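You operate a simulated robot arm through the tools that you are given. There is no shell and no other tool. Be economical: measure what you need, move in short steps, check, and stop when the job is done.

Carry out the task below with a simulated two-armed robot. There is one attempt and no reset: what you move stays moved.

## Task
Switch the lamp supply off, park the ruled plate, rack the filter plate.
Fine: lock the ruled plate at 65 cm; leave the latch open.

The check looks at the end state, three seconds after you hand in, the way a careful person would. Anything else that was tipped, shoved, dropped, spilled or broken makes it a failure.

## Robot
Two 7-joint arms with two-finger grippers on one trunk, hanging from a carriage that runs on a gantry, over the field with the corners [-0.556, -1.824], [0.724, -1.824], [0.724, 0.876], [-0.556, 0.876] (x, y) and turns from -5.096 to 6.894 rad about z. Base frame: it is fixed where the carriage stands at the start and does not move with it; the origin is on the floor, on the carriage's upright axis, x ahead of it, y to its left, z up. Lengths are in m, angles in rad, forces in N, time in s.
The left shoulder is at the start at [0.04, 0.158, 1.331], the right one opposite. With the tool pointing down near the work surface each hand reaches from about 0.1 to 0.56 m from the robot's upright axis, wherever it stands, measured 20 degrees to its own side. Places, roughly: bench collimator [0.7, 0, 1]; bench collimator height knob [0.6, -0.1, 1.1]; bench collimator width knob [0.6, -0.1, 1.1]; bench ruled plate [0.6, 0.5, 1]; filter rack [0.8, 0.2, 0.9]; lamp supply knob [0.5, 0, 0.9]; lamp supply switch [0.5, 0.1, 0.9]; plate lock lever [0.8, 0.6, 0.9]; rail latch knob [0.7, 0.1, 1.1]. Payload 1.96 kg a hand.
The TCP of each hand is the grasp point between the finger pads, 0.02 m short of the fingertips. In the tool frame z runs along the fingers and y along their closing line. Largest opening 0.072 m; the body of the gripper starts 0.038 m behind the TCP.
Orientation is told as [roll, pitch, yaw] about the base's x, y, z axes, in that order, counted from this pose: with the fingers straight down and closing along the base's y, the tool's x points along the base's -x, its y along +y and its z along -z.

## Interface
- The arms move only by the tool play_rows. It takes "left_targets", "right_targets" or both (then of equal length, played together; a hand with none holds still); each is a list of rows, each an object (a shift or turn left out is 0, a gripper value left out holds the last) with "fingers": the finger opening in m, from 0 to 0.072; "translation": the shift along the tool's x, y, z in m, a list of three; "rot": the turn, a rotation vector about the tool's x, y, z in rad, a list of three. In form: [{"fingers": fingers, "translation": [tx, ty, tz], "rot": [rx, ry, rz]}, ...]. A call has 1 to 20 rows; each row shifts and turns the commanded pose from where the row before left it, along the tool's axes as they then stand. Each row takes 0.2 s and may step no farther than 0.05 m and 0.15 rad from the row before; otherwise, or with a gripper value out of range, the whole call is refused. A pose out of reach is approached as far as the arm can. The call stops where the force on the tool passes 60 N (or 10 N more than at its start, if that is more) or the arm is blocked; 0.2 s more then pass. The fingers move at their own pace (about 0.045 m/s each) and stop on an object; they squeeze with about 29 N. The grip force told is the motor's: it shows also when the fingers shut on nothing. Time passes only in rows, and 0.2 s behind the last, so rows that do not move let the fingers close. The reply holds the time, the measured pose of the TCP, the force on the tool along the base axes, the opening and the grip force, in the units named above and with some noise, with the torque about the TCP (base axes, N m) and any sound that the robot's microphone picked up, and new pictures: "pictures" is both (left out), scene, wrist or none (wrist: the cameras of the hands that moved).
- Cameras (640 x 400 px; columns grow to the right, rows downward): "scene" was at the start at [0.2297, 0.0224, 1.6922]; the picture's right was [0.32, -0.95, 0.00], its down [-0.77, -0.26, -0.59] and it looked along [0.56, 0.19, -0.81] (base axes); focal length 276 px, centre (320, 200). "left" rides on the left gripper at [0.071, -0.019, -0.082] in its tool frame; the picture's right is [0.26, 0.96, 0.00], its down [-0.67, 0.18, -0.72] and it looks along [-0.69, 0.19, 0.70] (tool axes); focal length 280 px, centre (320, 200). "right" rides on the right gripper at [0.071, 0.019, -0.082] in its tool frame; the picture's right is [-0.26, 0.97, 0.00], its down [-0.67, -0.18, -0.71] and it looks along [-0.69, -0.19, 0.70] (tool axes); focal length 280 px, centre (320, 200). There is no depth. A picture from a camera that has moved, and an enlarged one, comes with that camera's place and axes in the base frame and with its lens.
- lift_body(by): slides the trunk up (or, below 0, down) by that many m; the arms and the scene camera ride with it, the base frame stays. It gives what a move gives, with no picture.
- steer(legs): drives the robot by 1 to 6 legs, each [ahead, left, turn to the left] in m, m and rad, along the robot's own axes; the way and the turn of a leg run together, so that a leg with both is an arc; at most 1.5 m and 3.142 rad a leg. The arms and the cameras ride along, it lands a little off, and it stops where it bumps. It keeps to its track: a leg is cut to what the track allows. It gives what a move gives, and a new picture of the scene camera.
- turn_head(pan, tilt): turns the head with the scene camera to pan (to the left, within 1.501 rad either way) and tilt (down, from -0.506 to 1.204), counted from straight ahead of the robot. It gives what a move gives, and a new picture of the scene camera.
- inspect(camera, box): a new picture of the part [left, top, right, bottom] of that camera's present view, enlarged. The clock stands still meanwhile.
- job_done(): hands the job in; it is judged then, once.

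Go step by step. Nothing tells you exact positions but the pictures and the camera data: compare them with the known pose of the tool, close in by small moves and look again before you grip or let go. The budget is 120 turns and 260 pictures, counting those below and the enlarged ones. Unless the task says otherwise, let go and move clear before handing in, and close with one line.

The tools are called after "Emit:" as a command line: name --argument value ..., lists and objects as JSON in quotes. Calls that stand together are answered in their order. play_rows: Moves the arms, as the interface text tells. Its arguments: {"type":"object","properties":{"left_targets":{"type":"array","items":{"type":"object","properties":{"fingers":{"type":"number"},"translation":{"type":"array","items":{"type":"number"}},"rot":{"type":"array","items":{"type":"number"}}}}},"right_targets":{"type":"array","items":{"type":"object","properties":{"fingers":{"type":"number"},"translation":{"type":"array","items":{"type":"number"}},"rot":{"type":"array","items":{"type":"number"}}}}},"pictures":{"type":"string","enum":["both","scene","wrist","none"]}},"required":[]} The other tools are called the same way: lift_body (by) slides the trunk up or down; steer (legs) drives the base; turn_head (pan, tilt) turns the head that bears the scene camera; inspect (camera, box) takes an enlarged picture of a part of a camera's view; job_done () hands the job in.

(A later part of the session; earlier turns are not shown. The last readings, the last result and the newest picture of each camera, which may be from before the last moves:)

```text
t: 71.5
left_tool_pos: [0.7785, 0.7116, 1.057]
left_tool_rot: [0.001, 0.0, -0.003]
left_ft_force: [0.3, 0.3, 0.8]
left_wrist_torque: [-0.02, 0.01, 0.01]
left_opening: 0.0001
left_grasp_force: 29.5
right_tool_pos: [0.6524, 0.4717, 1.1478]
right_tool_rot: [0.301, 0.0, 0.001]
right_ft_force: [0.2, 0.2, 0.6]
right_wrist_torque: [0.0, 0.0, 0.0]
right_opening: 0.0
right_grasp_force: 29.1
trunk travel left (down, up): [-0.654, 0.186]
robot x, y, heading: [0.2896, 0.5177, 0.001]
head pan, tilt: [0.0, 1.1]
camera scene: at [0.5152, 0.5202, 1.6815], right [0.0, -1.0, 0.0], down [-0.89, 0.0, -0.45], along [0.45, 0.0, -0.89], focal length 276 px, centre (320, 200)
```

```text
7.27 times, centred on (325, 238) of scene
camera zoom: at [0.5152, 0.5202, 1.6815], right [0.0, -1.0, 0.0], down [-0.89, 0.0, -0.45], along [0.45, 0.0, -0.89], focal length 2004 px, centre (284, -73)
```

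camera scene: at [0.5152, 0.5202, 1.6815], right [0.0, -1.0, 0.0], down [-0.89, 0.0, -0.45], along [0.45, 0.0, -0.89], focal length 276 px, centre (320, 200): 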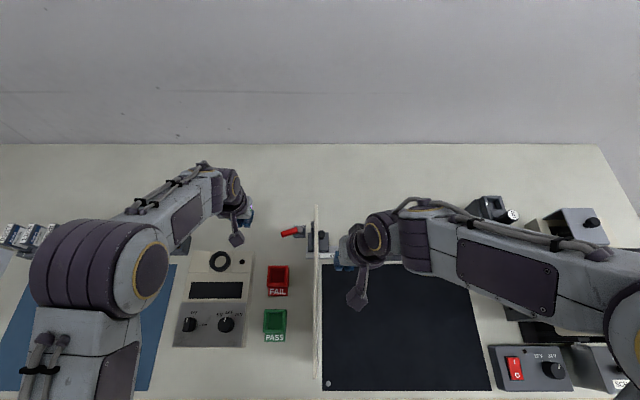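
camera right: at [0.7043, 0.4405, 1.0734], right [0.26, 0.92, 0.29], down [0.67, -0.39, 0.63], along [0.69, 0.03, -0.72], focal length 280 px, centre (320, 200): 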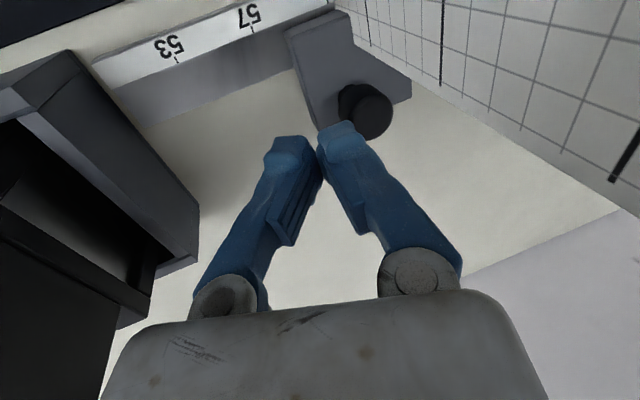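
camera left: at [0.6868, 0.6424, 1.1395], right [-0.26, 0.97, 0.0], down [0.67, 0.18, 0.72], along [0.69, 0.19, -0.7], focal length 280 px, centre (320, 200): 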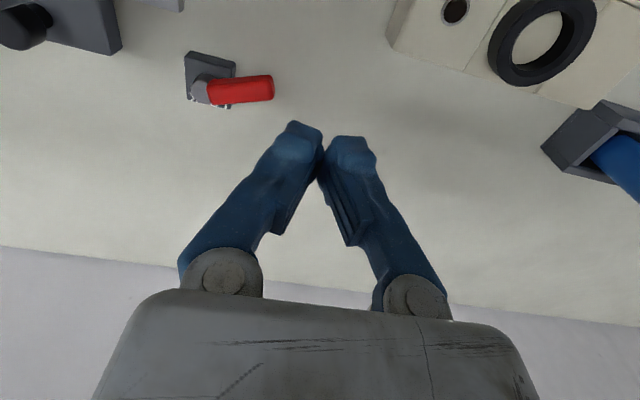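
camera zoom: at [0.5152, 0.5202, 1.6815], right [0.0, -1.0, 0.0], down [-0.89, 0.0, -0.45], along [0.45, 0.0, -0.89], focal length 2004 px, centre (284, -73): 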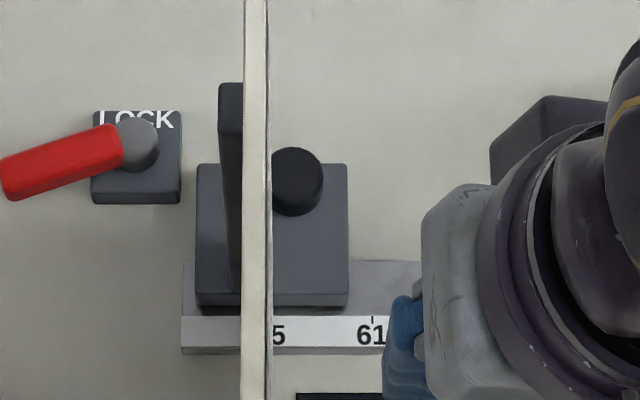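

Reading 64.95 with no parallax: good. The left hand now goes to the far side of the lever to swing it back to lock.

Emit:
play_rows --left_targets '[{"translation": [-0.0145, -0.0295, 0.015]}, {"translation": [-0.0145, -0.0295, 0.015]}, {"translation": [-0.0145, -0.0295, 0.015]}, {"translation": [0, 0, 0.033]}, {"translation": [0, 0, 0.033]}]' --pictures "both"

Emit:
inspect --camera "scene" --box '[265, 200, 345, 260]'

```text
t: 72.7
left_tool_pos: [0.8116, 0.6222, 0.9579]
left_tool_rot: [0.0, 0.0, -0.003]
left_ft_force: [-0.5, 1.2, 0.0]
left_wrist_torque: [0.01, -0.02, -0.01]
left_opening: 0.0
left_grasp_force: 29.1
left hand out of reach, approached as far as the arm can: row 5
right_tool_pos: [0.651, 0.4714, 1.1482]
right_tool_rot: [0.3, 0.0, 0.002]
right_ft_force: [0.7, -0.6, 0.4]
right_wrist_torque: [0.01, 0.02, 0.03]
right_opening: 0.0
right_grasp_force: 29.0
trunk travel left (down, up): [-0.654, 0.186]
robot x, y, heading: [0.2895, 0.5232, -0.0]
head pan, tilt: [0.0, 1.1]
camera scene: at [0.5153, 0.5201, 1.6815], right [0.0, -1.0, 0.0], down [-0.89, 0.0, -0.45], along [0.45, 0.0, -0.89], focal length 276 px, centre (320, 200)
camera left: at [0.7417, 0.603, 1.0402], right [-0.26, 0.97, 0.0], down [0.68, 0.18, 0.71], along [0.69, 0.19, -0.7], focal length 280 px, centre (320, 200)
```

scene: 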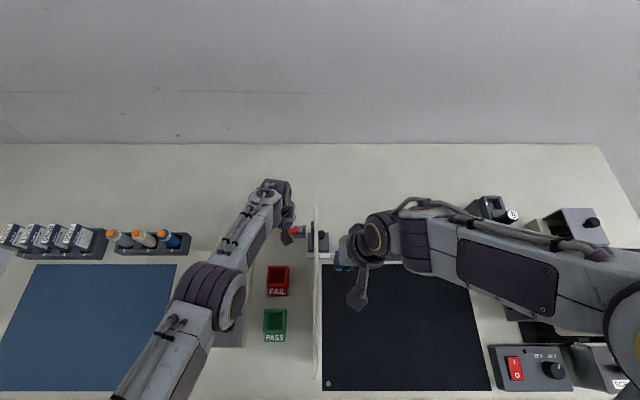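
left: 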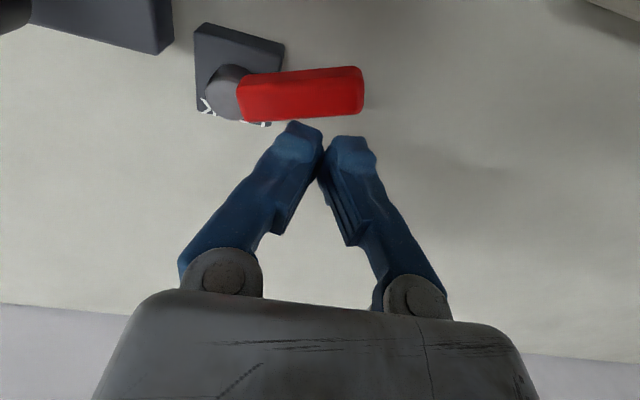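

```text
6.67 times, centred on (305, 230) of scene
camera zoom: at [0.5153, 0.5201, 1.6815], right [0.0, -1.0, 0.0], down [-0.89, 0.0, -0.45], along [0.45, 0.0, -0.89], focal length 1838 px, centre (420, 0)
```

zoom: 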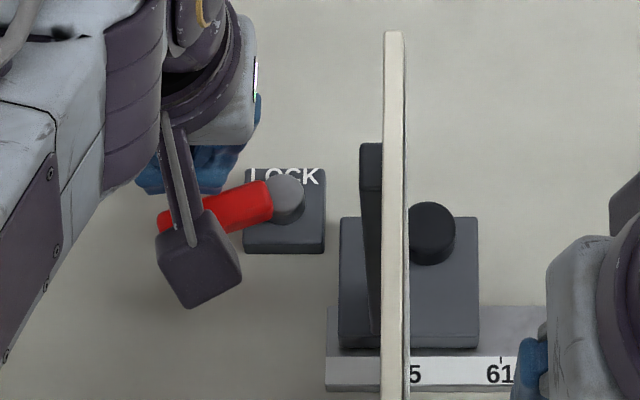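

Emit:
play_rows --left_targets '[{"translation": [-0.003, 0, -0.004], "rot": [0, -0.13, 0]}, {"rot": [0, -0.13, 0]}, {"translation": [0.0025, 0, 0.009]}, {"translation": [0.0025, 0, 0.009]}]' --pictures "wrist"

```text
t: 73.7
left_tool_pos: [0.8152, 0.6231, 0.9461]
left_tool_rot: [0.0, -0.261, -0.002]
left_ft_force: [0.0, -0.7, 0.2]
left_wrist_torque: [0.0, -0.02, -0.02]
left_opening: 0.0
left_grasp_force: 28.8
right_tool_pos: [0.6516, 0.4713, 1.1485]
right_tool_rot: [0.301, 0.001, 0.004]
right_ft_force: [-0.2, 0.0, 0.7]
right_wrist_torque: [0.01, 0.01, 0.03]
right_opening: 0.0
right_grasp_force: 29.0
trunk travel left (down, up): [-0.654, 0.186]
robot x, y, heading: [0.2905, 0.5212, 0.001]
head pan, tilt: [0.0, 1.1]
camera left: at [0.7258, 0.604, 1.0064], right [-0.25, 0.97, -0.07], down [0.47, 0.18, 0.87], along [0.85, 0.19, -0.5], focal length 280 px, centre (320, 200)
```

left: 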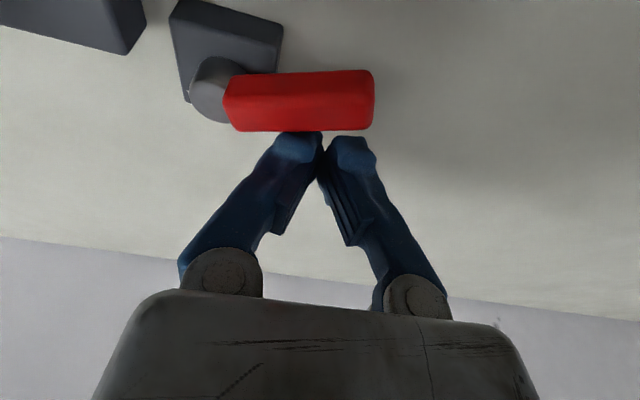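

Emit:
play_rows --left_targets '[{"translation": [0.0073, -0.001, -0.0019]}, {"translation": [0.0073, -0.001, -0.0019]}, {"translation": [0.0073, -0.001, -0.0019]}, {"translation": [0.006, -0.002, -0.0015]}, {"translation": [0.006, -0.002, -0.0015]}, {"translation": [0.006, -0.002, -0.0015]}]' --pictures "wrist"

```text
t: 75.1
left_tool_pos: [0.775, 0.6129, 0.9467]
left_tool_rot: [0.002, -0.259, -0.001]
left_ft_force: [0.0, 0.9, -0.6]
left_wrist_torque: [0.0, -0.01, -0.04]
left_opening: 0.0
left_grasp_force: 28.7
right_tool_pos: [0.6513, 0.4701, 1.1485]
right_tool_rot: [0.299, -0.001, 0.0]
right_ft_force: [1.0, 0.0, -0.9]
right_wrist_torque: [0.02, 0.0, -0.04]
right_opening: 0.0
right_grasp_force: 29.4
trunk travel left (down, up): [-0.654, 0.186]
robot x, y, heading: [0.2921, 0.5199, 0.005]
head pan, tilt: [0.0, 1.1]
camera left: at [0.6852, 0.5932, 1.0072], right [-0.25, 0.97, -0.07], down [0.47, 0.18, 0.86], along [0.85, 0.19, -0.5], focal length 280 px, centre (320, 200)
```

left: 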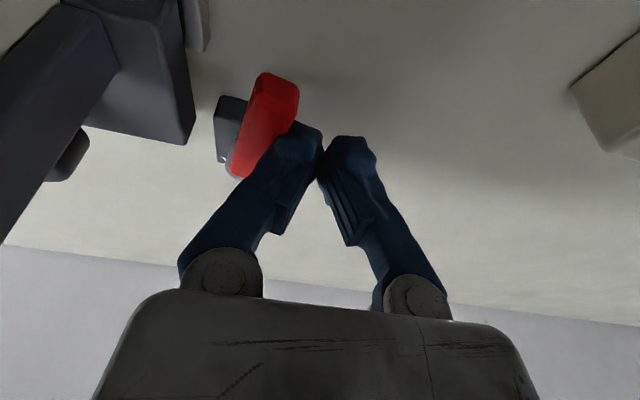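

Emit:
play_rows --left_targets '[{"translation": [0.005, -0.004, -0.0012]}, {"translation": [0.004, -0.004, -0.001]}, {"translation": [0.002, -0.005, -0.0005]}, {"translation": [0, -0.005, 0]}]' --pictures "wrist"

```text
t: 76.1
left_tool_pos: [0.7645, 0.6043, 0.9464]
left_tool_rot: [0.01, -0.261, 0.0]
left_ft_force: [4.4, 24.6, -1.3]
left_wrist_torque: [0.23, -0.02, -0.07]
left_opening: 0.0
left_grasp_force: 29.1
right_tool_pos: [0.6508, 0.4771, 1.148]
right_tool_rot: [0.305, -0.003, 0.004]
right_ft_force: [0.7, 0.0, -0.7]
right_wrist_torque: [0.01, -0.01, 0.02]
right_opening: 0.0
right_grasp_force: 29.1
trunk travel left (down, up): [-0.654, 0.186]
robot x, y, heading: [0.2893, 0.5236, 0.004]
head pan, tilt: [0.0, 1.1]
camera left: at [0.675, 0.5845, 1.0069], right [-0.26, 0.96, -0.06], down [0.47, 0.18, 0.87], along [0.85, 0.2, -0.49], focal length 280 px, centre (320, 200)
```

left: 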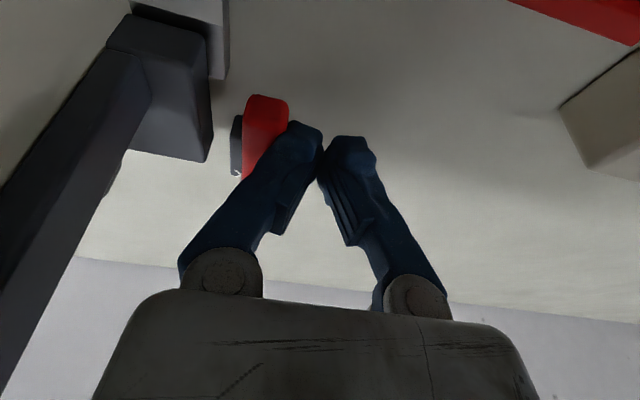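

Lever back against its stop (25 N). Withdraw the left hand and check lever and scale.

Emit:
play_rows --left_targets '[{"translation": [0, 0.02, 0]}, {"translation": [0, 0.02, -0.03]}, {"translation": [0, 0.02, -0.04]}, {"translation": [0.02, 0.02, -0.04], "rot": [0, 0.13, 0]}, {"translation": [0.02, 0.02, -0.04], "rot": [0, 0.13, 0]}]' --pictures "none"

Emit:
inspect --camera "scene" --box '[285, 210, 365, 265]'

```text
t: 77.3
left_tool_pos: [0.6922, 0.693, 1.0844]
left_tool_rot: [-0.001, 0.003, -0.003]
left_ft_force: [-0.4, -0.5, -0.5]
left_wrist_torque: [0.01, -0.01, 0.02]
left_opening: 0.0
left_grasp_force: 29.0
right_tool_pos: [0.6515, 0.4709, 1.1474]
right_tool_rot: [0.3, 0.001, 0.002]
right_ft_force: [0.1, -0.4, 0.5]
right_wrist_torque: [0.01, -0.01, -0.01]
right_opening: 0.0
right_grasp_force: 29.2
trunk travel left (down, up): [-0.654, 0.186]
robot x, y, heading: [0.2922, 0.5203, -0.0]
head pan, tilt: [0.0, 1.1]
```

```text
7.27 times, centred on (325, 238) of scene
camera zoom: at [0.5152, 0.5201, 1.6814], right [0.0, -1.0, 0.0], down [-0.89, 0.0, -0.45], along [0.45, 0.0, -0.89], focal length 2004 px, centre (284, -73)
```

zoom: 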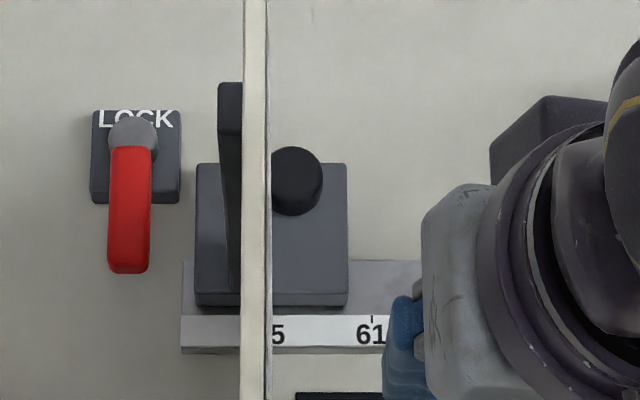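

Locked at 65. Now the filter: raise both hands high and drive right to the collimator/rack.

Emit:
play_rows --left_targets '[{"translation": [0, 0, -0.05]}, {"translation": [0, 0, -0.05]}, {"translation": [0, 0, -0.05]}, {"translation": [0, 0, -0.05]}, {"translation": [0, 0, -0.05]}, {"translation": [0, 0, -0.05]}]' --right_targets '[{"translation": [0.01, -0.015, -0.04]}, {"translation": [0.01, -0.015, -0.04]}, {"translation": [0.01, -0.015, -0.04]}, {"translation": [0.01, 0, -0.045], "rot": [0.15, 0, 0]}, {"translation": [0.01, 0, -0.045], "rot": [0.15, 0, 0]}, {"translation": [0, 0, -0.02]}]' --pictures "none"

Emit:
steer --legs '[[-0.06, -0.27, 0]]'

Emit:
turn_head --pan -0.25 --tilt 1.1

```text
t: 78.7
left_tool_pos: [0.6924, 0.6969, 1.3842]
left_tool_rot: [0.0, -0.002, -0.002]
left_ft_force: [0.7, -0.4, 0.0]
left_wrist_torque: [0.01, -0.02, 0.01]
left_opening: 0.0
left_grasp_force: 29.5
right_tool_pos: [0.6029, 0.3751, 1.3576]
right_tool_rot: [0.0, 0.001, 0.002]
right_ft_force: [-1.1, -0.1, 0.6]
right_wrist_torque: [0.03, 0.0, 0.0]
right_opening: 0.0
right_grasp_force: 29.3
trunk travel left (down, up): [-0.654, 0.186]
robot x, y, heading: [0.2954, 0.5205, 0.0]
head pan, tilt: [0.0, 1.1]
```

```text
t: 80.7
left_tool_pos: [0.633, 0.4262, 1.3844]
left_tool_rot: [0.001, 0.0, -0.01]
left_ft_force: [0.0, 0.4, 0.5]
left_wrist_torque: [-0.01, 0.02, -0.03]
left_opening: 0.0
left_grasp_force: 29.2
right_tool_pos: [0.5421, 0.105, 1.3584]
right_tool_rot: [-0.001, 0.001, -0.005]
right_ft_force: [1.0, 0.3, -0.7]
right_wrist_torque: [0.01, 0.02, 0.02]
right_opening: 0.0
right_grasp_force: 29.3
trunk travel left (down, up): [-0.654, 0.186]
robot x, y, heading: [0.23, 0.2531, -0.006]
head pan, tilt: [0.0, 1.1]
camera scene: at [0.4553, 0.2519, 1.6815], right [-0.01, -1.0, 0.0], down [-0.89, 0.01, -0.45], along [0.45, 0.0, -0.89], focal length 276 px, centre (320, 200)
```

scene: 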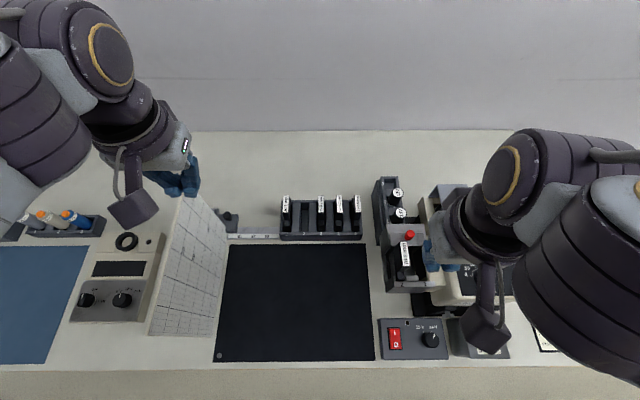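

```text
t: 81.4
left_tool_pos: [0.633, 0.4267, 1.3834]
left_tool_rot: [-0.002, -0.001, -0.009]
left_ft_force: [-1.1, -0.5, -0.8]
left_wrist_torque: [0.02, 0.02, 0.02]
left_opening: 0.0002
left_grasp_force: 28.8
right_tool_pos: [0.542, 0.1062, 1.3589]
right_tool_rot: [0.0, 0.001, -0.006]
right_ft_force: [-0.7, -0.7, 0.3]
right_wrist_torque: [-0.02, 0.0, -0.01]
right_opening: 0.0001
right_grasp_force: 28.7
trunk travel left (down, up): [-0.654, 0.186]
robot x, y, heading: [0.2309, 0.2542, -0.008]
head pan, tilt: [-0.25, 1.1]
camera scene: at [0.4533, 0.2363, 1.6815], right [-0.25, -0.97, 0.0], down [-0.86, 0.23, -0.45], along [0.44, -0.12, -0.89], focal length 276 px, centre (320, 200)
```

scene: 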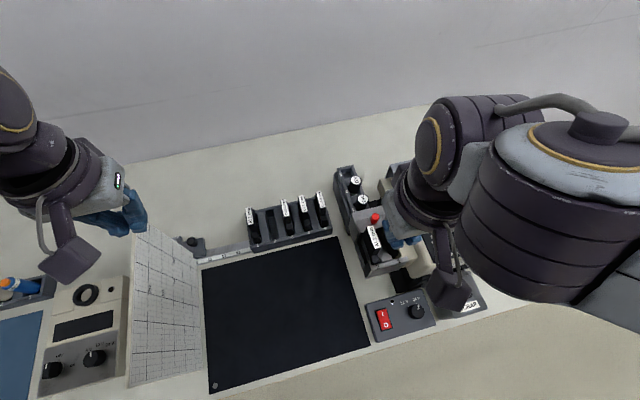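

Emit:
inspect --camera "scene" --box '[330, 190, 440, 285]'

Emit:
inspect --camera "right" --box '[0, 0, 640, 400]'

Emit:
inspect --camera "scene" --box '[235, 180, 345, 265]'

```text
4.21 times, centred on (385, 238) of scene
camera zoom: at [0.4533, 0.2363, 1.6815], right [-0.25, -0.97, 0.0], down [-0.86, 0.23, -0.45], along [0.44, -0.12, -0.89], focal length 1160 px, centre (46, 42)
```

zoom: 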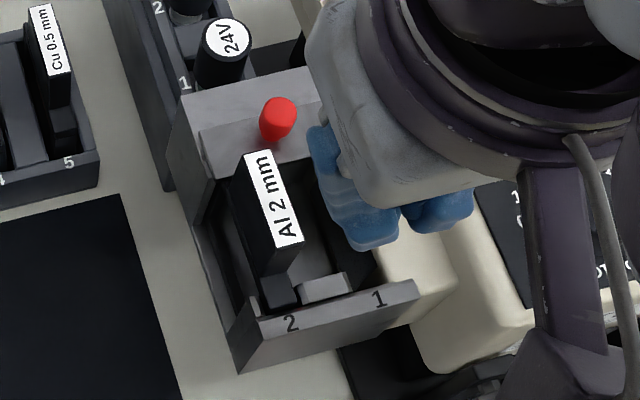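

```text
1.00 times, centred on (320, 200) of right (not enlarged: the box is as wide or as high as the picture)
camera zoom: at [0.4709, 0.1247, 1.4411], right [0.27, 0.96, 0.0], down [0.67, -0.19, 0.72], along [0.69, -0.19, -0.7], focal length 280 px, centre (320, 200)
```

zoom: 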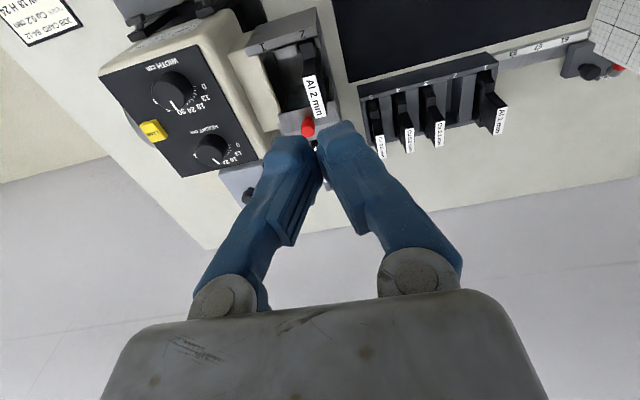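

```text
4.71 times, centred on (290, 222) of scene
camera zoom: at [0.4533, 0.2363, 1.6815], right [-0.25, -0.97, 0.0], down [-0.86, 0.23, -0.45], along [0.44, -0.12, -0.89], focal length 1297 px, centre (461, 94)
```

zoom: 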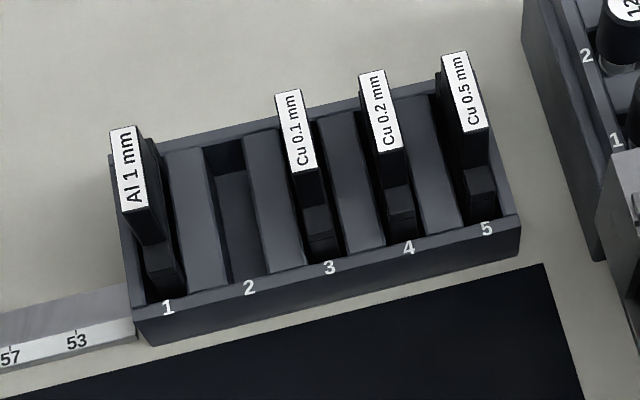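

Emit:
inspect --camera "right" --box '[235, 0, 355, 150]'

```text
2.67 times, centred on (295, 75) of right
camera zoom: at [0.4709, 0.1247, 1.4411], right [0.27, 0.96, 0.0], down [0.67, -0.19, 0.72], along [0.69, -0.19, -0.7], focal length 748 px, centre (387, 533)
```

zoom: 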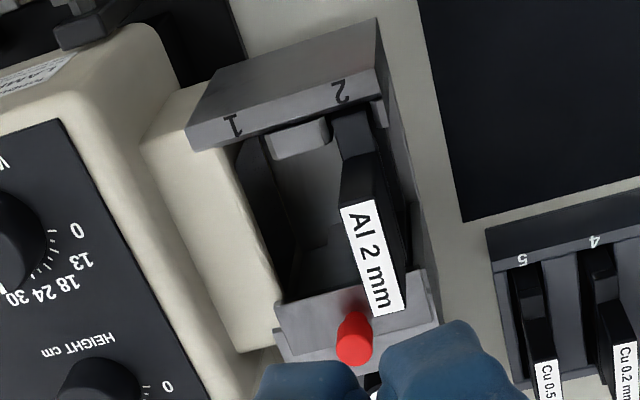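

Emit:
play_rows --right_targets '[{"translation": [0.045, -0.02, 0]}, {"translation": [0.045, -0.02, 0]}, {"translation": [0.03, -0.03, 0]}, {"translation": [0.02, -0.03, 0]}, {"translation": [0, -0.03, 0]}]' --pictures "scene"

Emit:
inspect --camera "scene" --box '[330, 180, 430, 290]'

Emit:
inspect --camera "right" --box '[300, 0, 500, 150]'

```text
t: 82.6
left_tool_pos: [0.6338, 0.4266, 1.3836]
left_tool_rot: [0.0, 0.002, -0.008]
left_ft_force: [-0.4, 0.5, 0.2]
left_wrist_torque: [-0.01, -0.02, -0.03]
left_opening: 0.0
left_grasp_force: 29.0
right_tool_pos: [0.4108, 0.0356, 1.3215]
right_tool_rot: [0.0, 0.0, -0.004]
right_ft_force: [0.4, 1.0, -0.8]
right_wrist_torque: [0.0, -0.01, -0.02]
right_opening: 0.0
right_grasp_force: 29.0
right hand out of reach, approached as far as the arm can: row 3, 4, 5
trunk travel left (down, up): [-0.654, 0.186]
robot x, y, heading: [0.2297, 0.2577, -0.011]
head pan, tilt: [-0.25, 1.1]
camera scene: at [0.4533, 0.2362, 1.6815], right [-0.25, -0.97, 0.0], down [-0.86, 0.23, -0.45], along [0.44, -0.12, -0.89], focal length 276 px, centre (320, 200)
```

scene: 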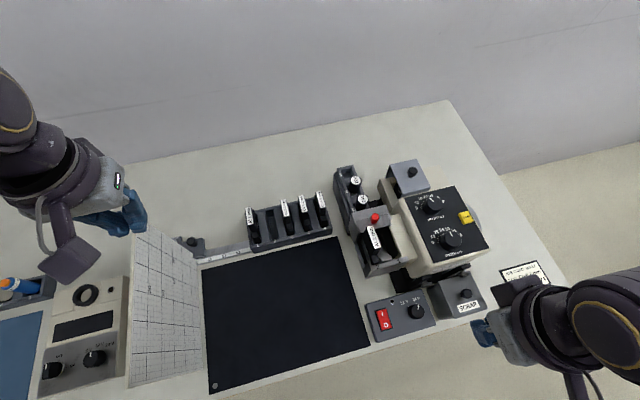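

```text
3.64 times, centred on (380, 235) of scene
camera zoom: at [0.4533, 0.2362, 1.6815], right [-0.25, -0.97, 0.0], down [-0.86, 0.23, -0.45], along [0.44, -0.12, -0.89], focal length 1002 px, centre (102, 73)
```

zoom: 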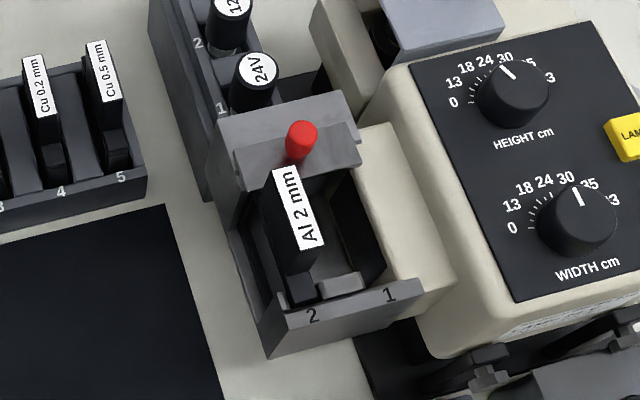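

```text
2.67 times, centred on (400, 75) of right
camera zoom: at [0.3396, 0.0547, 1.4045], right [0.27, 0.96, 0.0], down [0.67, -0.19, 0.72], along [0.69, -0.19, -0.7], focal length 748 px, centre (107, 533)
```

zoom: 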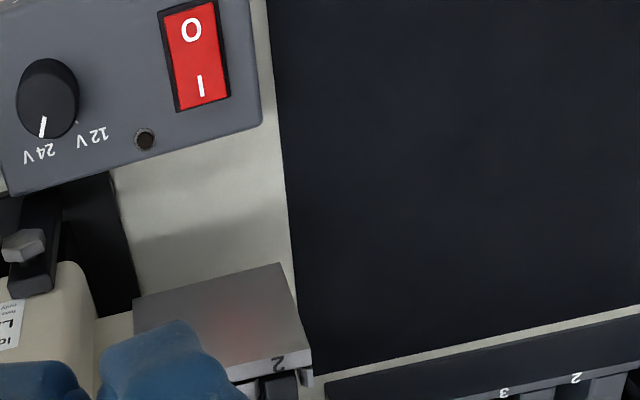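

Red latch knob is at about (0.654, 0.058, 1.12) on a bar overlapping the far end of the filter (handle top at (0.603, 0.084, 1.15)). I bring the open right hand above the knob.

Emit:
play_rows --right_targets '[{"fingers": 0.045, "translation": [-0.0407, 0.0037, 0.0]}, {"translation": [-0.0407, 0.0037, 0.0]}, {"translation": [-0.0407, 0.0037, 0.02]}, {"translation": [-0.0407, 0.0037, 0.02]}, {"translation": [-0.0407, 0.0037, 0.02]}, {"translation": [-0.0407, 0.0037, 0.02]}]' --pictures "both"

Emit:
inspect --camera "right" --box '[200, 0, 440, 150]'

```text
t: 84.0
left_tool_pos: [0.6341, 0.4272, 1.3848]
left_tool_rot: [-0.001, 0.0, -0.008]
left_ft_force: [-0.9, 0.2, -0.4]
left_wrist_torque: [-0.01, -0.02, 0.02]
left_opening: 0.0
left_grasp_force: 29.2
right_tool_pos: [0.6603, 0.0527, 1.2426]
right_tool_rot: [0.0, -0.002, -0.005]
right_ft_force: [-0.3, 0.9, 0.2]
right_wrist_torque: [0.03, 0.03, -0.03]
right_opening: 0.0454
right_grasp_force: 0.0
trunk travel left (down, up): [-0.654, 0.186]
robot x, y, heading: [0.235, 0.2547, -0.007]
head pan, tilt: [-0.25, 1.1]
camera scene: at [0.4533, 0.2363, 1.6815], right [-0.25, -0.97, 0.0], down [-0.86, 0.23, -0.45], along [0.44, -0.12, -0.89], focal length 276 px, centre (320, 200)
camera right: at [0.5889, 0.0719, 1.3252], right [0.27, 0.96, 0.0], down [0.67, -0.19, 0.72], along [0.69, -0.19, -0.7], focal length 280 px, centre (320, 200)
```

scene: 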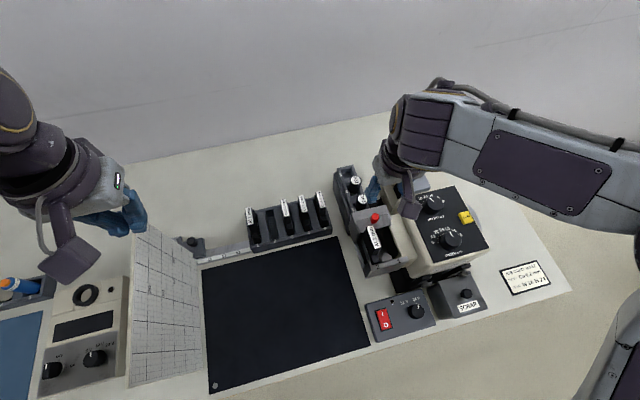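
right: 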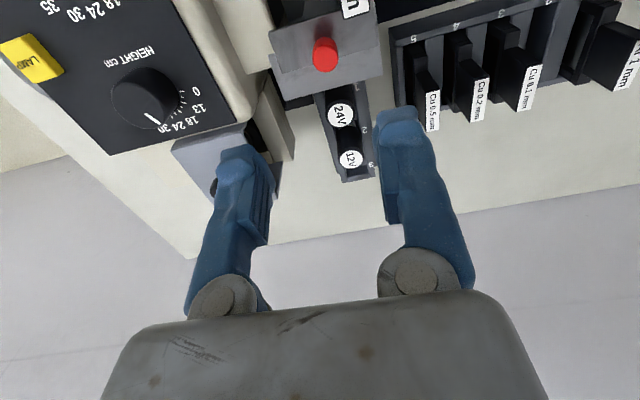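

```text
2.67 times, centred on (320, 75) of right
camera zoom: at [0.5889, 0.0719, 1.3252], right [0.27, 0.96, 0.0], down [0.67, -0.19, 0.72], along [0.69, -0.19, -0.7], focal length 748 px, centre (320, 533)
```

zoom: 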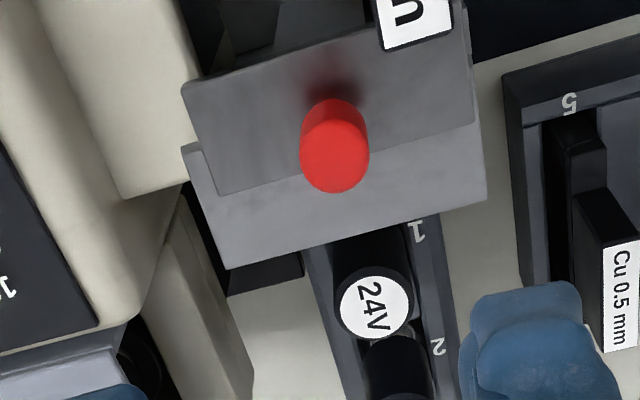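

The latch plate rests on a ledge behind it, so it should slide back (+x). Descend around the knob.

Emit:
play_rows --right_targets '[{"translation": [-0.002, 0.002, 0.04]}, {"translation": [-0.002, 0.002, 0.04]}, {"translation": [-0.001, 0.001, 0.025]}]' --pictures "wrist"

```text
t: 84.8
left_tool_pos: [0.6336, 0.426, 1.3835]
left_tool_rot: [0.001, 0.0, -0.007]
left_ft_force: [0.3, 0.1, -1.2]
left_wrist_torque: [0.0, 0.05, 0.01]
left_opening: 0.0
left_grasp_force: 28.5
right_tool_pos: [0.6655, 0.0584, 1.1373]
right_tool_rot: [0.001, 0.0, -0.004]
right_ft_force: [0.1, 0.3, 0.1]
right_wrist_torque: [-0.02, -0.02, 0.03]
right_opening: 0.0451
right_grasp_force: 0.1
trunk travel left (down, up): [-0.654, 0.186]
robot x, y, heading: [0.2352, 0.2541, -0.008]
head pan, tilt: [-0.25, 1.1]
camera right: at [0.5938, 0.0778, 1.2198], right [0.27, 0.96, 0.0], down [0.67, -0.19, 0.72], along [0.69, -0.19, -0.7], focal length 280 px, centre (320, 200)
```

right: 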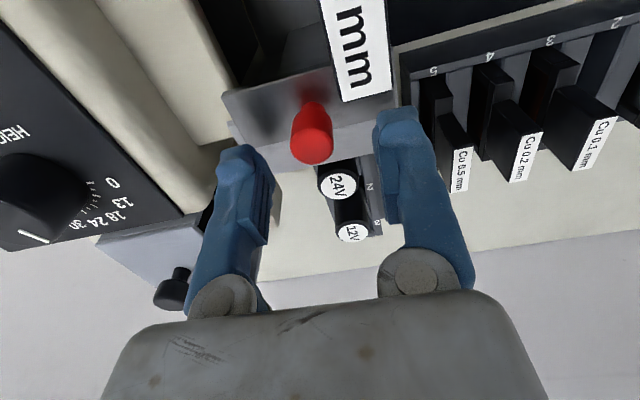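

Emit:
play_rows --right_targets '[{"translation": [0, -0.001, 0.015]}, {"translation": [0, 0, 0.012]}, {"fingers": 0.0}, {}, {}, {}]' --pictures "wrist"

```text
t: 85.5
left_tool_pos: [0.6349, 0.4252, 1.3847]
left_tool_rot: [-0.002, -0.002, -0.009]
left_ft_force: [0.7, 0.4, -0.2]
left_wrist_torque: [-0.01, -0.02, -0.02]
left_opening: 0.0
left_grasp_force: 29.6
right_tool_pos: [0.6713, 0.0571, 1.1191]
right_tool_rot: [0.0, -0.023, -0.007]
right_ft_force: [-0.8, -6.0, 52.6]
right_wrist_torque: [0.32, 0.16, 0.01]
right_opening: 0.0375
right_grasp_force: 15.1
trunk travel left (down, up): [-0.654, 0.186]
robot x, y, heading: [0.231, 0.2568, -0.007]
head pan, tilt: [-0.25, 1.1]
stopped in row 3 (right hand): the force on the tool passed its limit at 64 N (the readings are from after the stop); the commanded pose is now the measured one
camera right: at [0.598, 0.0757, 1.1999], right [0.27, 0.96, 0.01], down [0.66, -0.19, 0.73], along [0.7, -0.19, -0.68], focal length 280 px, centre (320, 200)
```

right: 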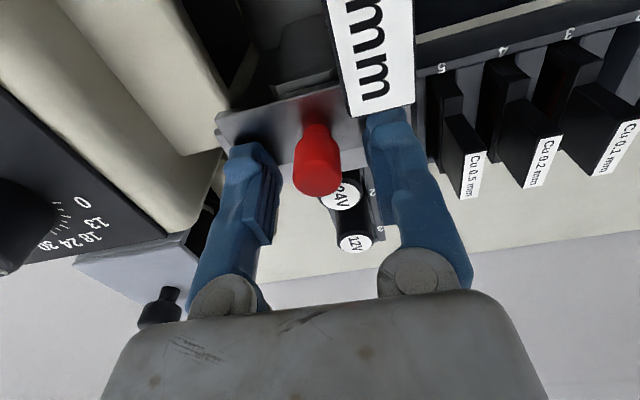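

Fingertips touched the latch plate surface; I lift 6 mm and close on the knob.

Emit:
play_rows --right_targets '[{"translation": [0.003, 0, -0.006]}, {"fingers": 0.0}, {}, {}, {}]' --pictures "wrist"

```text
t: 86.8
left_tool_pos: [0.6331, 0.426, 1.3843]
left_tool_rot: [0.0, -0.001, -0.009]
left_ft_force: [-0.5, 0.1, 0.9]
left_wrist_torque: [0.02, 0.03, 0.03]
left_opening: 0.0
left_grasp_force: 29.3
right_tool_pos: [0.664, 0.0565, 1.12]
right_tool_rot: [0.003, -0.011, -0.008]
right_ft_force: [13.2, -11.9, -40.5]
right_wrist_torque: [-0.11, -0.41, 0.11]
right_opening: 0.0162
right_grasp_force: 40.0
trunk travel left (down, up): [-0.654, 0.186]
robot x, y, heading: [0.2327, 0.254, -0.007]
head pan, tilt: [-0.25, 1.1]
camera right: at [0.591, 0.0766, 1.2017], right [0.27, 0.96, 0.0], down [0.66, -0.19, 0.72], along [0.7, -0.19, -0.69], focal length 280 px, centre (320, 200)
```

right: 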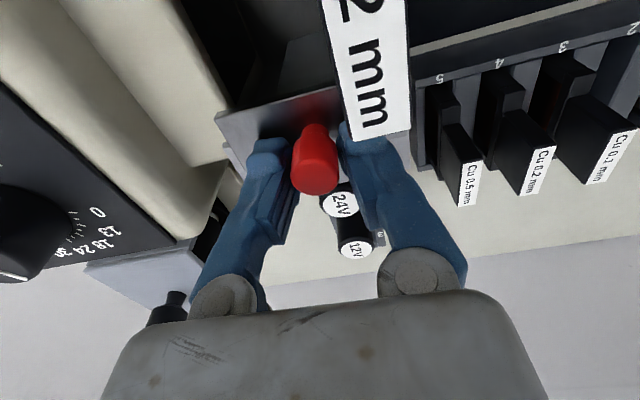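

Knob gripped (16 mm). Relax the vertical pull and ease the latch back in +x.

Emit:
play_rows --right_targets '[{"translation": [0, 0, 0.005]}, {"translation": [-0.004, 0, 0]}, {"translation": [-0.004, 0, 0]}]' --pictures "wrist"

```text
t: 87.5
left_tool_pos: [0.6347, 0.4259, 1.3843]
left_tool_rot: [-0.004, -0.001, -0.008]
left_ft_force: [-0.5, 0.3, -0.1]
left_wrist_torque: [-0.01, 0.02, 0.04]
left_opening: 0.0
left_grasp_force: 29.2
right_tool_pos: [0.6764, 0.0578, 1.119]
right_tool_rot: [0.004, -0.02, -0.005]
right_ft_force: [0.1, -3.8, 37.8]
right_wrist_torque: [-0.05, 0.29, 0.03]
right_opening: 0.0156
right_grasp_force: 40.0
trunk travel left (down, up): [-0.654, 0.186]
robot x, y, heading: [0.2348, 0.2542, -0.006]
head pan, tilt: [-0.25, 1.1]
camera right: at [0.6033, 0.0762, 1.2011], right [0.27, 0.96, 0.01], down [0.66, -0.19, 0.73], along [0.7, -0.19, -0.69], focal length 280 px, centre (320, 200)
```

right: 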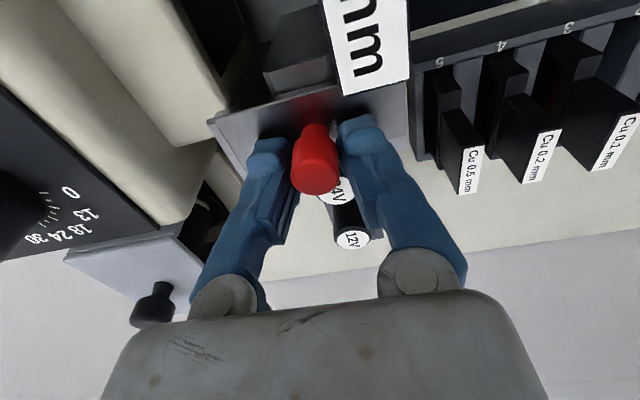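

The latch slides back. Continue in small steps, easing z up 2 mm.

Emit:
play_rows --right_targets '[{"translation": [-0.003, 0, -0.0025]}, {"translation": [-0.004, 0, 0]}, {"translation": [-0.004, 0, 0]}, {"translation": [-0.004, 0, 0]}]' --pictures "wrist"

```text
t: 88.5
left_tool_pos: [0.6326, 0.4265, 1.3836]
left_tool_rot: [0.001, 0.001, -0.007]
left_ft_force: [-1.4, -0.9, 0.5]
left_wrist_torque: [0.01, 0.02, 0.0]
left_opening: 0.0
left_grasp_force: 29.5
right_tool_pos: [0.6844, 0.058, 1.1174]
right_tool_rot: [0.002, -0.007, -0.006]
right_ft_force: [-26.8, 1.1, 44.8]
right_wrist_torque: [-0.11, 0.77, -0.05]
right_opening: 0.0142
right_grasp_force: 39.9
trunk travel left (down, up): [-0.654, 0.186]
robot x, y, heading: [0.2302, 0.2572, -0.002]
head pan, tilt: [-0.25, 1.1]
camera right: at [0.6134, 0.0763, 1.1997], right [0.27, 0.96, 0.0], down [0.67, -0.19, 0.72], along [0.69, -0.19, -0.69], focal length 280 px, centre (320, 200)
```

right: 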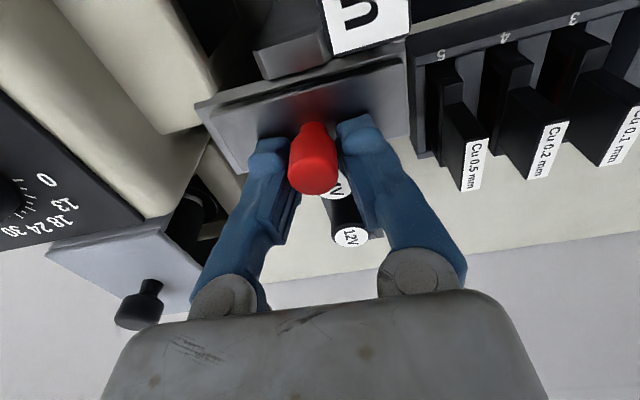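

About 2 cm back and now meeting a stop. Release and lift to look.

Emit:
play_rows --right_targets '[{"translation": [0.003, 0, -0.003]}, {"fingers": 0.045}, {}, {}, {"translation": [0, 0, -0.04]}, {"translation": [0, 0, -0.05]}, {"translation": [0, 0, -0.05]}]' --pictures "wrist"

Emit:
inspect --camera "scene" --box '[330, 180, 430, 290]'

Emit:
inspect --camera "right" --box '[200, 0, 440, 150]'

```text
t: 90.2
left_tool_pos: [0.6337, 0.4269, 1.3836]
left_tool_rot: [0.0, -0.001, -0.008]
left_ft_force: [0.9, -0.4, -0.7]
left_wrist_torque: [0.02, 0.0, -0.05]
left_opening: 0.0
left_grasp_force: 28.7
right_tool_pos: [0.6831, 0.0585, 1.2594]
right_tool_rot: [0.004, -0.013, -0.005]
right_ft_force: [-0.5, -0.4, 0.0]
right_wrist_torque: [0.0, 0.03, 0.0]
right_opening: 0.0453
right_grasp_force: 0.1
trunk travel left (down, up): [-0.654, 0.186]
robot x, y, heading: [0.2366, 0.2546, -0.005]
head pan, tilt: [-0.25, 1.1]
camera right: at [0.6106, 0.0774, 1.3412], right [0.27, 0.96, 0.01], down [0.66, -0.19, 0.72], along [0.7, -0.19, -0.69], focal length 280 px, centre (320, 200)
```

right: 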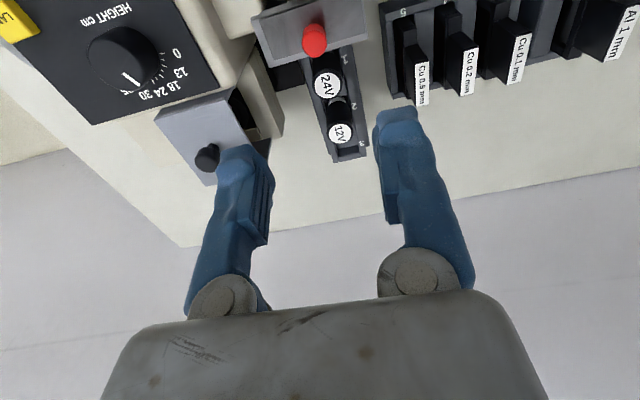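

```text
3.64 times, centred on (380, 235) of scene
camera zoom: at [0.4533, 0.2364, 1.6814], right [-0.25, -0.97, 0.0], down [-0.86, 0.23, -0.45], along [0.44, -0.12, -0.89], focal length 1002 px, centre (102, 73)
```

zoom: 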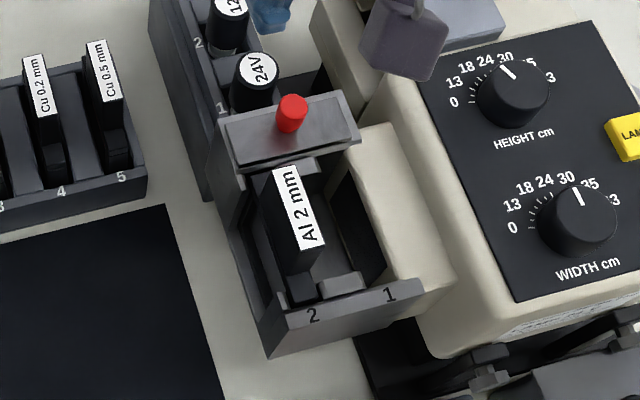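

```text
2.67 times, centred on (320, 75) of right
camera zoom: at [0.6106, 0.0774, 1.3412], right [0.27, 0.96, 0.01], down [0.66, -0.19, 0.72], along [0.7, -0.19, -0.69], focal length 748 px, centre (320, 533)
```

zoom: 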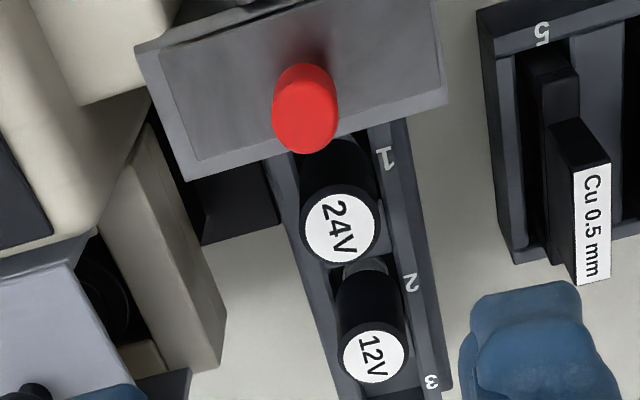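

The latch is open, its plate fully back on the ledge. Now the right hand moves above the filter handle.

Emit:
play_rows --right_targets '[{"fingers": 0.045, "translation": [0.04, 0.0125, 0.01], "rot": [0, 0.012, 0]}, {"translation": [0.04, 0.0125, 0.01], "rot": [0, 0, 0.005]}]' --pictures "wrist"

```text
t: 90.8
left_tool_pos: [0.6335, 0.4268, 1.3839]
left_tool_rot: [0.0, -0.001, -0.009]
left_ft_force: [0.0, -0.4, 0.2]
left_wrist_torque: [0.02, 0.01, -0.01]
left_opening: 0.0002
left_grasp_force: 29.1
right_tool_pos: [0.6021, 0.0844, 1.2373]
right_tool_rot: [0.003, -0.002, -0.011]
right_ft_force: [-0.1, -0.5, 0.3]
right_wrist_torque: [0.01, 0.03, -0.01]
right_opening: 0.0448
right_grasp_force: 0.0
trunk travel left (down, up): [-0.654, 0.186]
robot x, y, heading: [0.2333, 0.2554, -0.011]
head pan, tilt: [-0.25, 1.1]
camera right: at [0.5292, 0.1034, 1.3199], right [0.27, 0.96, 0.0], down [0.67, -0.19, 0.72], along [0.69, -0.19, -0.7], focal length 280 px, centre (320, 200)
```

right: 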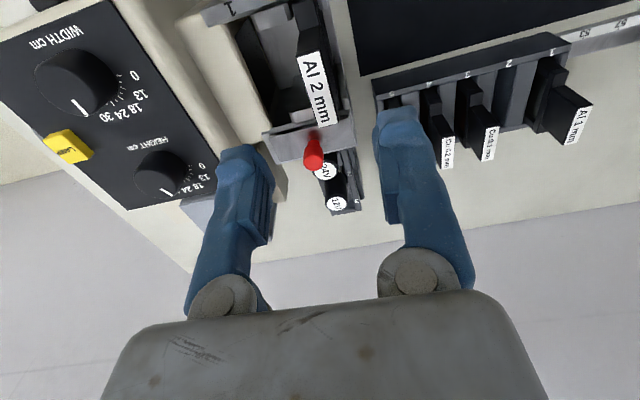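

Emit:
play_rows --right_targets '[{"translation": [0, -0.002, 0.035], "rot": [0, 0, -0.011]}, {"translation": [0, -0.001, 0.035]}]' --pictures "wrist"

```text
t: 91.3
left_tool_pos: [0.635, 0.4279, 1.3849]
left_tool_rot: [0.001, 0.0, -0.008]
left_ft_force: [-1.0, 0.9, 0.2]
left_wrist_torque: [0.0, -0.02, 0.03]
left_opening: 0.0001
left_grasp_force: 28.6
right_tool_pos: [0.601, 0.0803, 1.1738]
right_tool_rot: [0.004, 0.0, 0.001]
right_ft_force: [-0.3, -1.7, -0.3]
right_wrist_torque: [0.0, -0.01, -0.03]
right_opening: 0.0447
right_grasp_force: 0.1
trunk travel left (down, up): [-0.654, 0.186]
robot x, y, heading: [0.2342, 0.2555, -0.007]
head pan, tilt: [-0.25, 1.1]
camera right: at [0.5291, 0.0993, 1.2561], right [0.26, 0.97, 0.0], down [0.67, -0.19, 0.71], along [0.69, -0.18, -0.7], focal length 280 px, centre (320, 200)
```

right: 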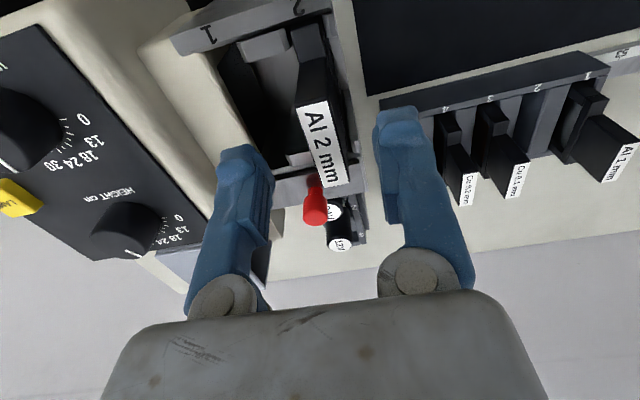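

Emit:
play_rows --right_targets '[{"translation": [-0.001, 0, 0.022]}, {"translation": [0, 0, 0.022]}, {"fingers": 0.0}, {}, {}, {}, {}]' --pictures "wrist"

```text
t: 93.0
left_tool_pos: [0.6333, 0.4264, 1.3839]
left_tool_rot: [0.0, -0.001, -0.008]
left_ft_force: [0.1, 0.7, 0.3]
left_wrist_torque: [0.01, 0.0, -0.01]
left_opening: 0.0001
left_grasp_force: 28.7
right_tool_pos: [0.6029, 0.0812, 1.1288]
right_tool_rot: [0.004, 0.0, 0.0]
right_ft_force: [0.0, -0.4, 0.9]
right_wrist_torque: [-0.04, -0.01, -0.01]
right_opening: 0.0149
right_grasp_force: 29.2
trunk travel left (down, up): [-0.654, 0.186]
robot x, y, heading: [0.233, 0.256, -0.003]
head pan, tilt: [-0.25, 1.1]
camera right: at [0.5315, 0.1003, 1.2108], right [0.26, 0.97, 0.0], down [0.67, -0.18, 0.72], along [0.69, -0.18, -0.7], focal length 280 px, centre (320, 200)
```

right: 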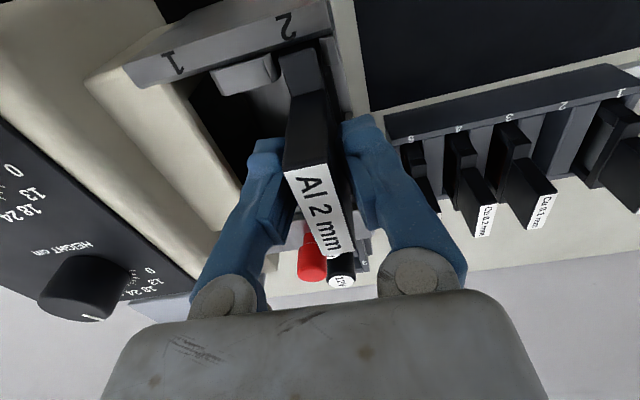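

Filter gripped (15 mm). Lift slowly straight up.

Emit:
play_rows --right_targets '[{"translation": [0, 0, -0.01]}, {"translation": [0, 0, -0.015]}, {"translation": [0, 0, -0.02]}]' --pictures "wrist"

```text
t: 93.8
left_tool_pos: [0.6332, 0.4263, 1.3842]
left_tool_rot: [0.001, -0.001, -0.009]
left_ft_force: [0.0, 0.2, -0.9]
left_wrist_torque: [0.0, -0.01, 0.01]
left_opening: 0.0001
left_grasp_force: 28.5
right_tool_pos: [0.6042, 0.0827, 1.1732]
right_tool_rot: [0.0, 0.0, 0.002]
right_ft_force: [-0.1, -0.3, -1.4]
right_wrist_torque: [0.03, 0.0, -0.03]
right_opening: 0.0147
right_grasp_force: 29.0
trunk travel left (down, up): [-0.654, 0.186]
robot x, y, heading: [0.2304, 0.2549, -0.012]
head pan, tilt: [-0.25, 1.1]
camera right: at [0.5325, 0.0998, 1.2561], right [0.26, 0.97, 0.0], down [0.67, -0.18, 0.72], along [0.69, -0.18, -0.7], focal length 280 px, centre (320, 200)
```

right: 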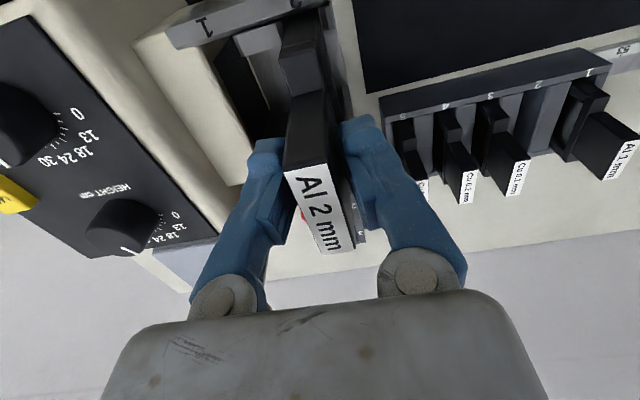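

Emit:
play_rows --right_targets '[{"translation": [0, 0, -0.03]}, {"translation": [0, 0, -0.04]}, {"translation": [0, 0, -0.04]}]' --pictures "none"

Emit:
steer --legs '[[0.03, 0.19, 0]]'

Emit:
turn_head --pan -0.2 --tilt 1.1

```text
t: 94.5
left_tool_pos: [0.633, 0.4267, 1.3839]
left_tool_rot: [0.0, 0.002, -0.007]
left_ft_force: [-0.2, -0.6, 0.1]
left_wrist_torque: [0.03, 0.01, 0.0]
left_opening: 0.0001
left_grasp_force: 29.0
right_tool_pos: [0.6071, 0.0841, 1.285]
right_tool_rot: [0.004, 0.001, 0.0]
right_ft_force: [-0.2, 0.9, -0.9]
right_wrist_torque: [0.05, 0.0, 0.0]
right_opening: 0.0151
right_grasp_force: 28.9
trunk travel left (down, up): [-0.654, 0.186]
robot x, y, heading: [0.2271, 0.254, -0.005]
head pan, tilt: [-0.25, 1.1]
```

```text
t: 96.1
left_tool_pos: [0.6661, 0.6137, 1.3833]
left_tool_rot: [0.0, -0.001, -0.014]
left_ft_force: [-0.5, 0.6, 0.6]
left_wrist_torque: [0.0, 0.0, -0.02]
left_opening: 0.0
left_grasp_force: 29.8
right_tool_pos: [0.6378, 0.2715, 1.282]
right_tool_rot: [0.004, 0.0, -0.004]
right_ft_force: [-0.8, 0.3, -1.0]
right_wrist_torque: [0.02, 0.0, -0.01]
right_opening: 0.0147
right_grasp_force: 28.8
trunk travel left (down, up): [-0.654, 0.186]
robot x, y, heading: [0.2714, 0.4426, -0.009]
head pan, tilt: [-0.25, 1.1]
camera scene: at [0.4849, 0.4256, 1.6814], right [-0.26, -0.97, 0.0], down [-0.86, 0.23, -0.45], along [0.44, -0.12, -0.89], focal length 276 px, centre (320, 200)
```

scene: 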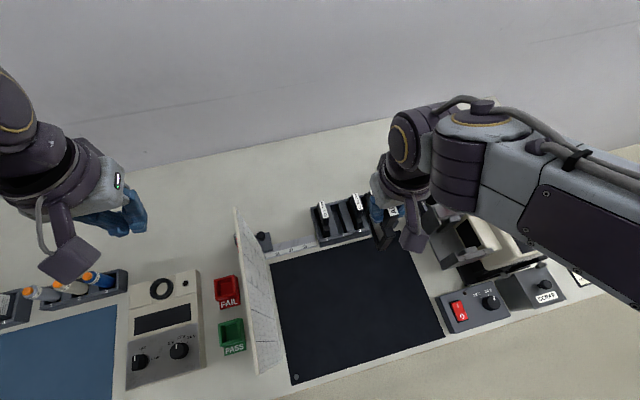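

```text
t: 96.8
left_tool_pos: [0.6664, 0.615, 1.385]
left_tool_rot: [-0.001, 0.002, -0.013]
left_ft_force: [-0.3, -0.1, 0.3]
left_wrist_torque: [0.02, -0.03, -0.01]
left_opening: 0.0
left_grasp_force: 29.4
right_tool_pos: [0.6372, 0.2721, 1.2825]
right_tool_rot: [0.004, 0.001, -0.005]
right_ft_force: [0.1, 0.2, -1.6]
right_wrist_torque: [-0.03, 0.0, 0.0]
right_opening: 0.0151
right_grasp_force: 28.8
trunk travel left (down, up): [-0.654, 0.186]
robot x, y, heading: [0.2625, 0.4457, -0.01]
head pan, tilt: [-0.201, 1.1]
camera scene: at [0.4856, 0.4286, 1.6814], right [-0.21, -0.98, 0.0], down [-0.87, 0.19, -0.45], along [0.44, -0.1, -0.89], focal length 276 px, centre (320, 200)
```

scene: 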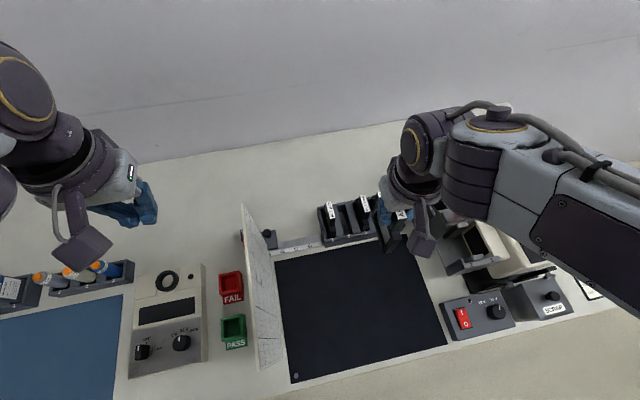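

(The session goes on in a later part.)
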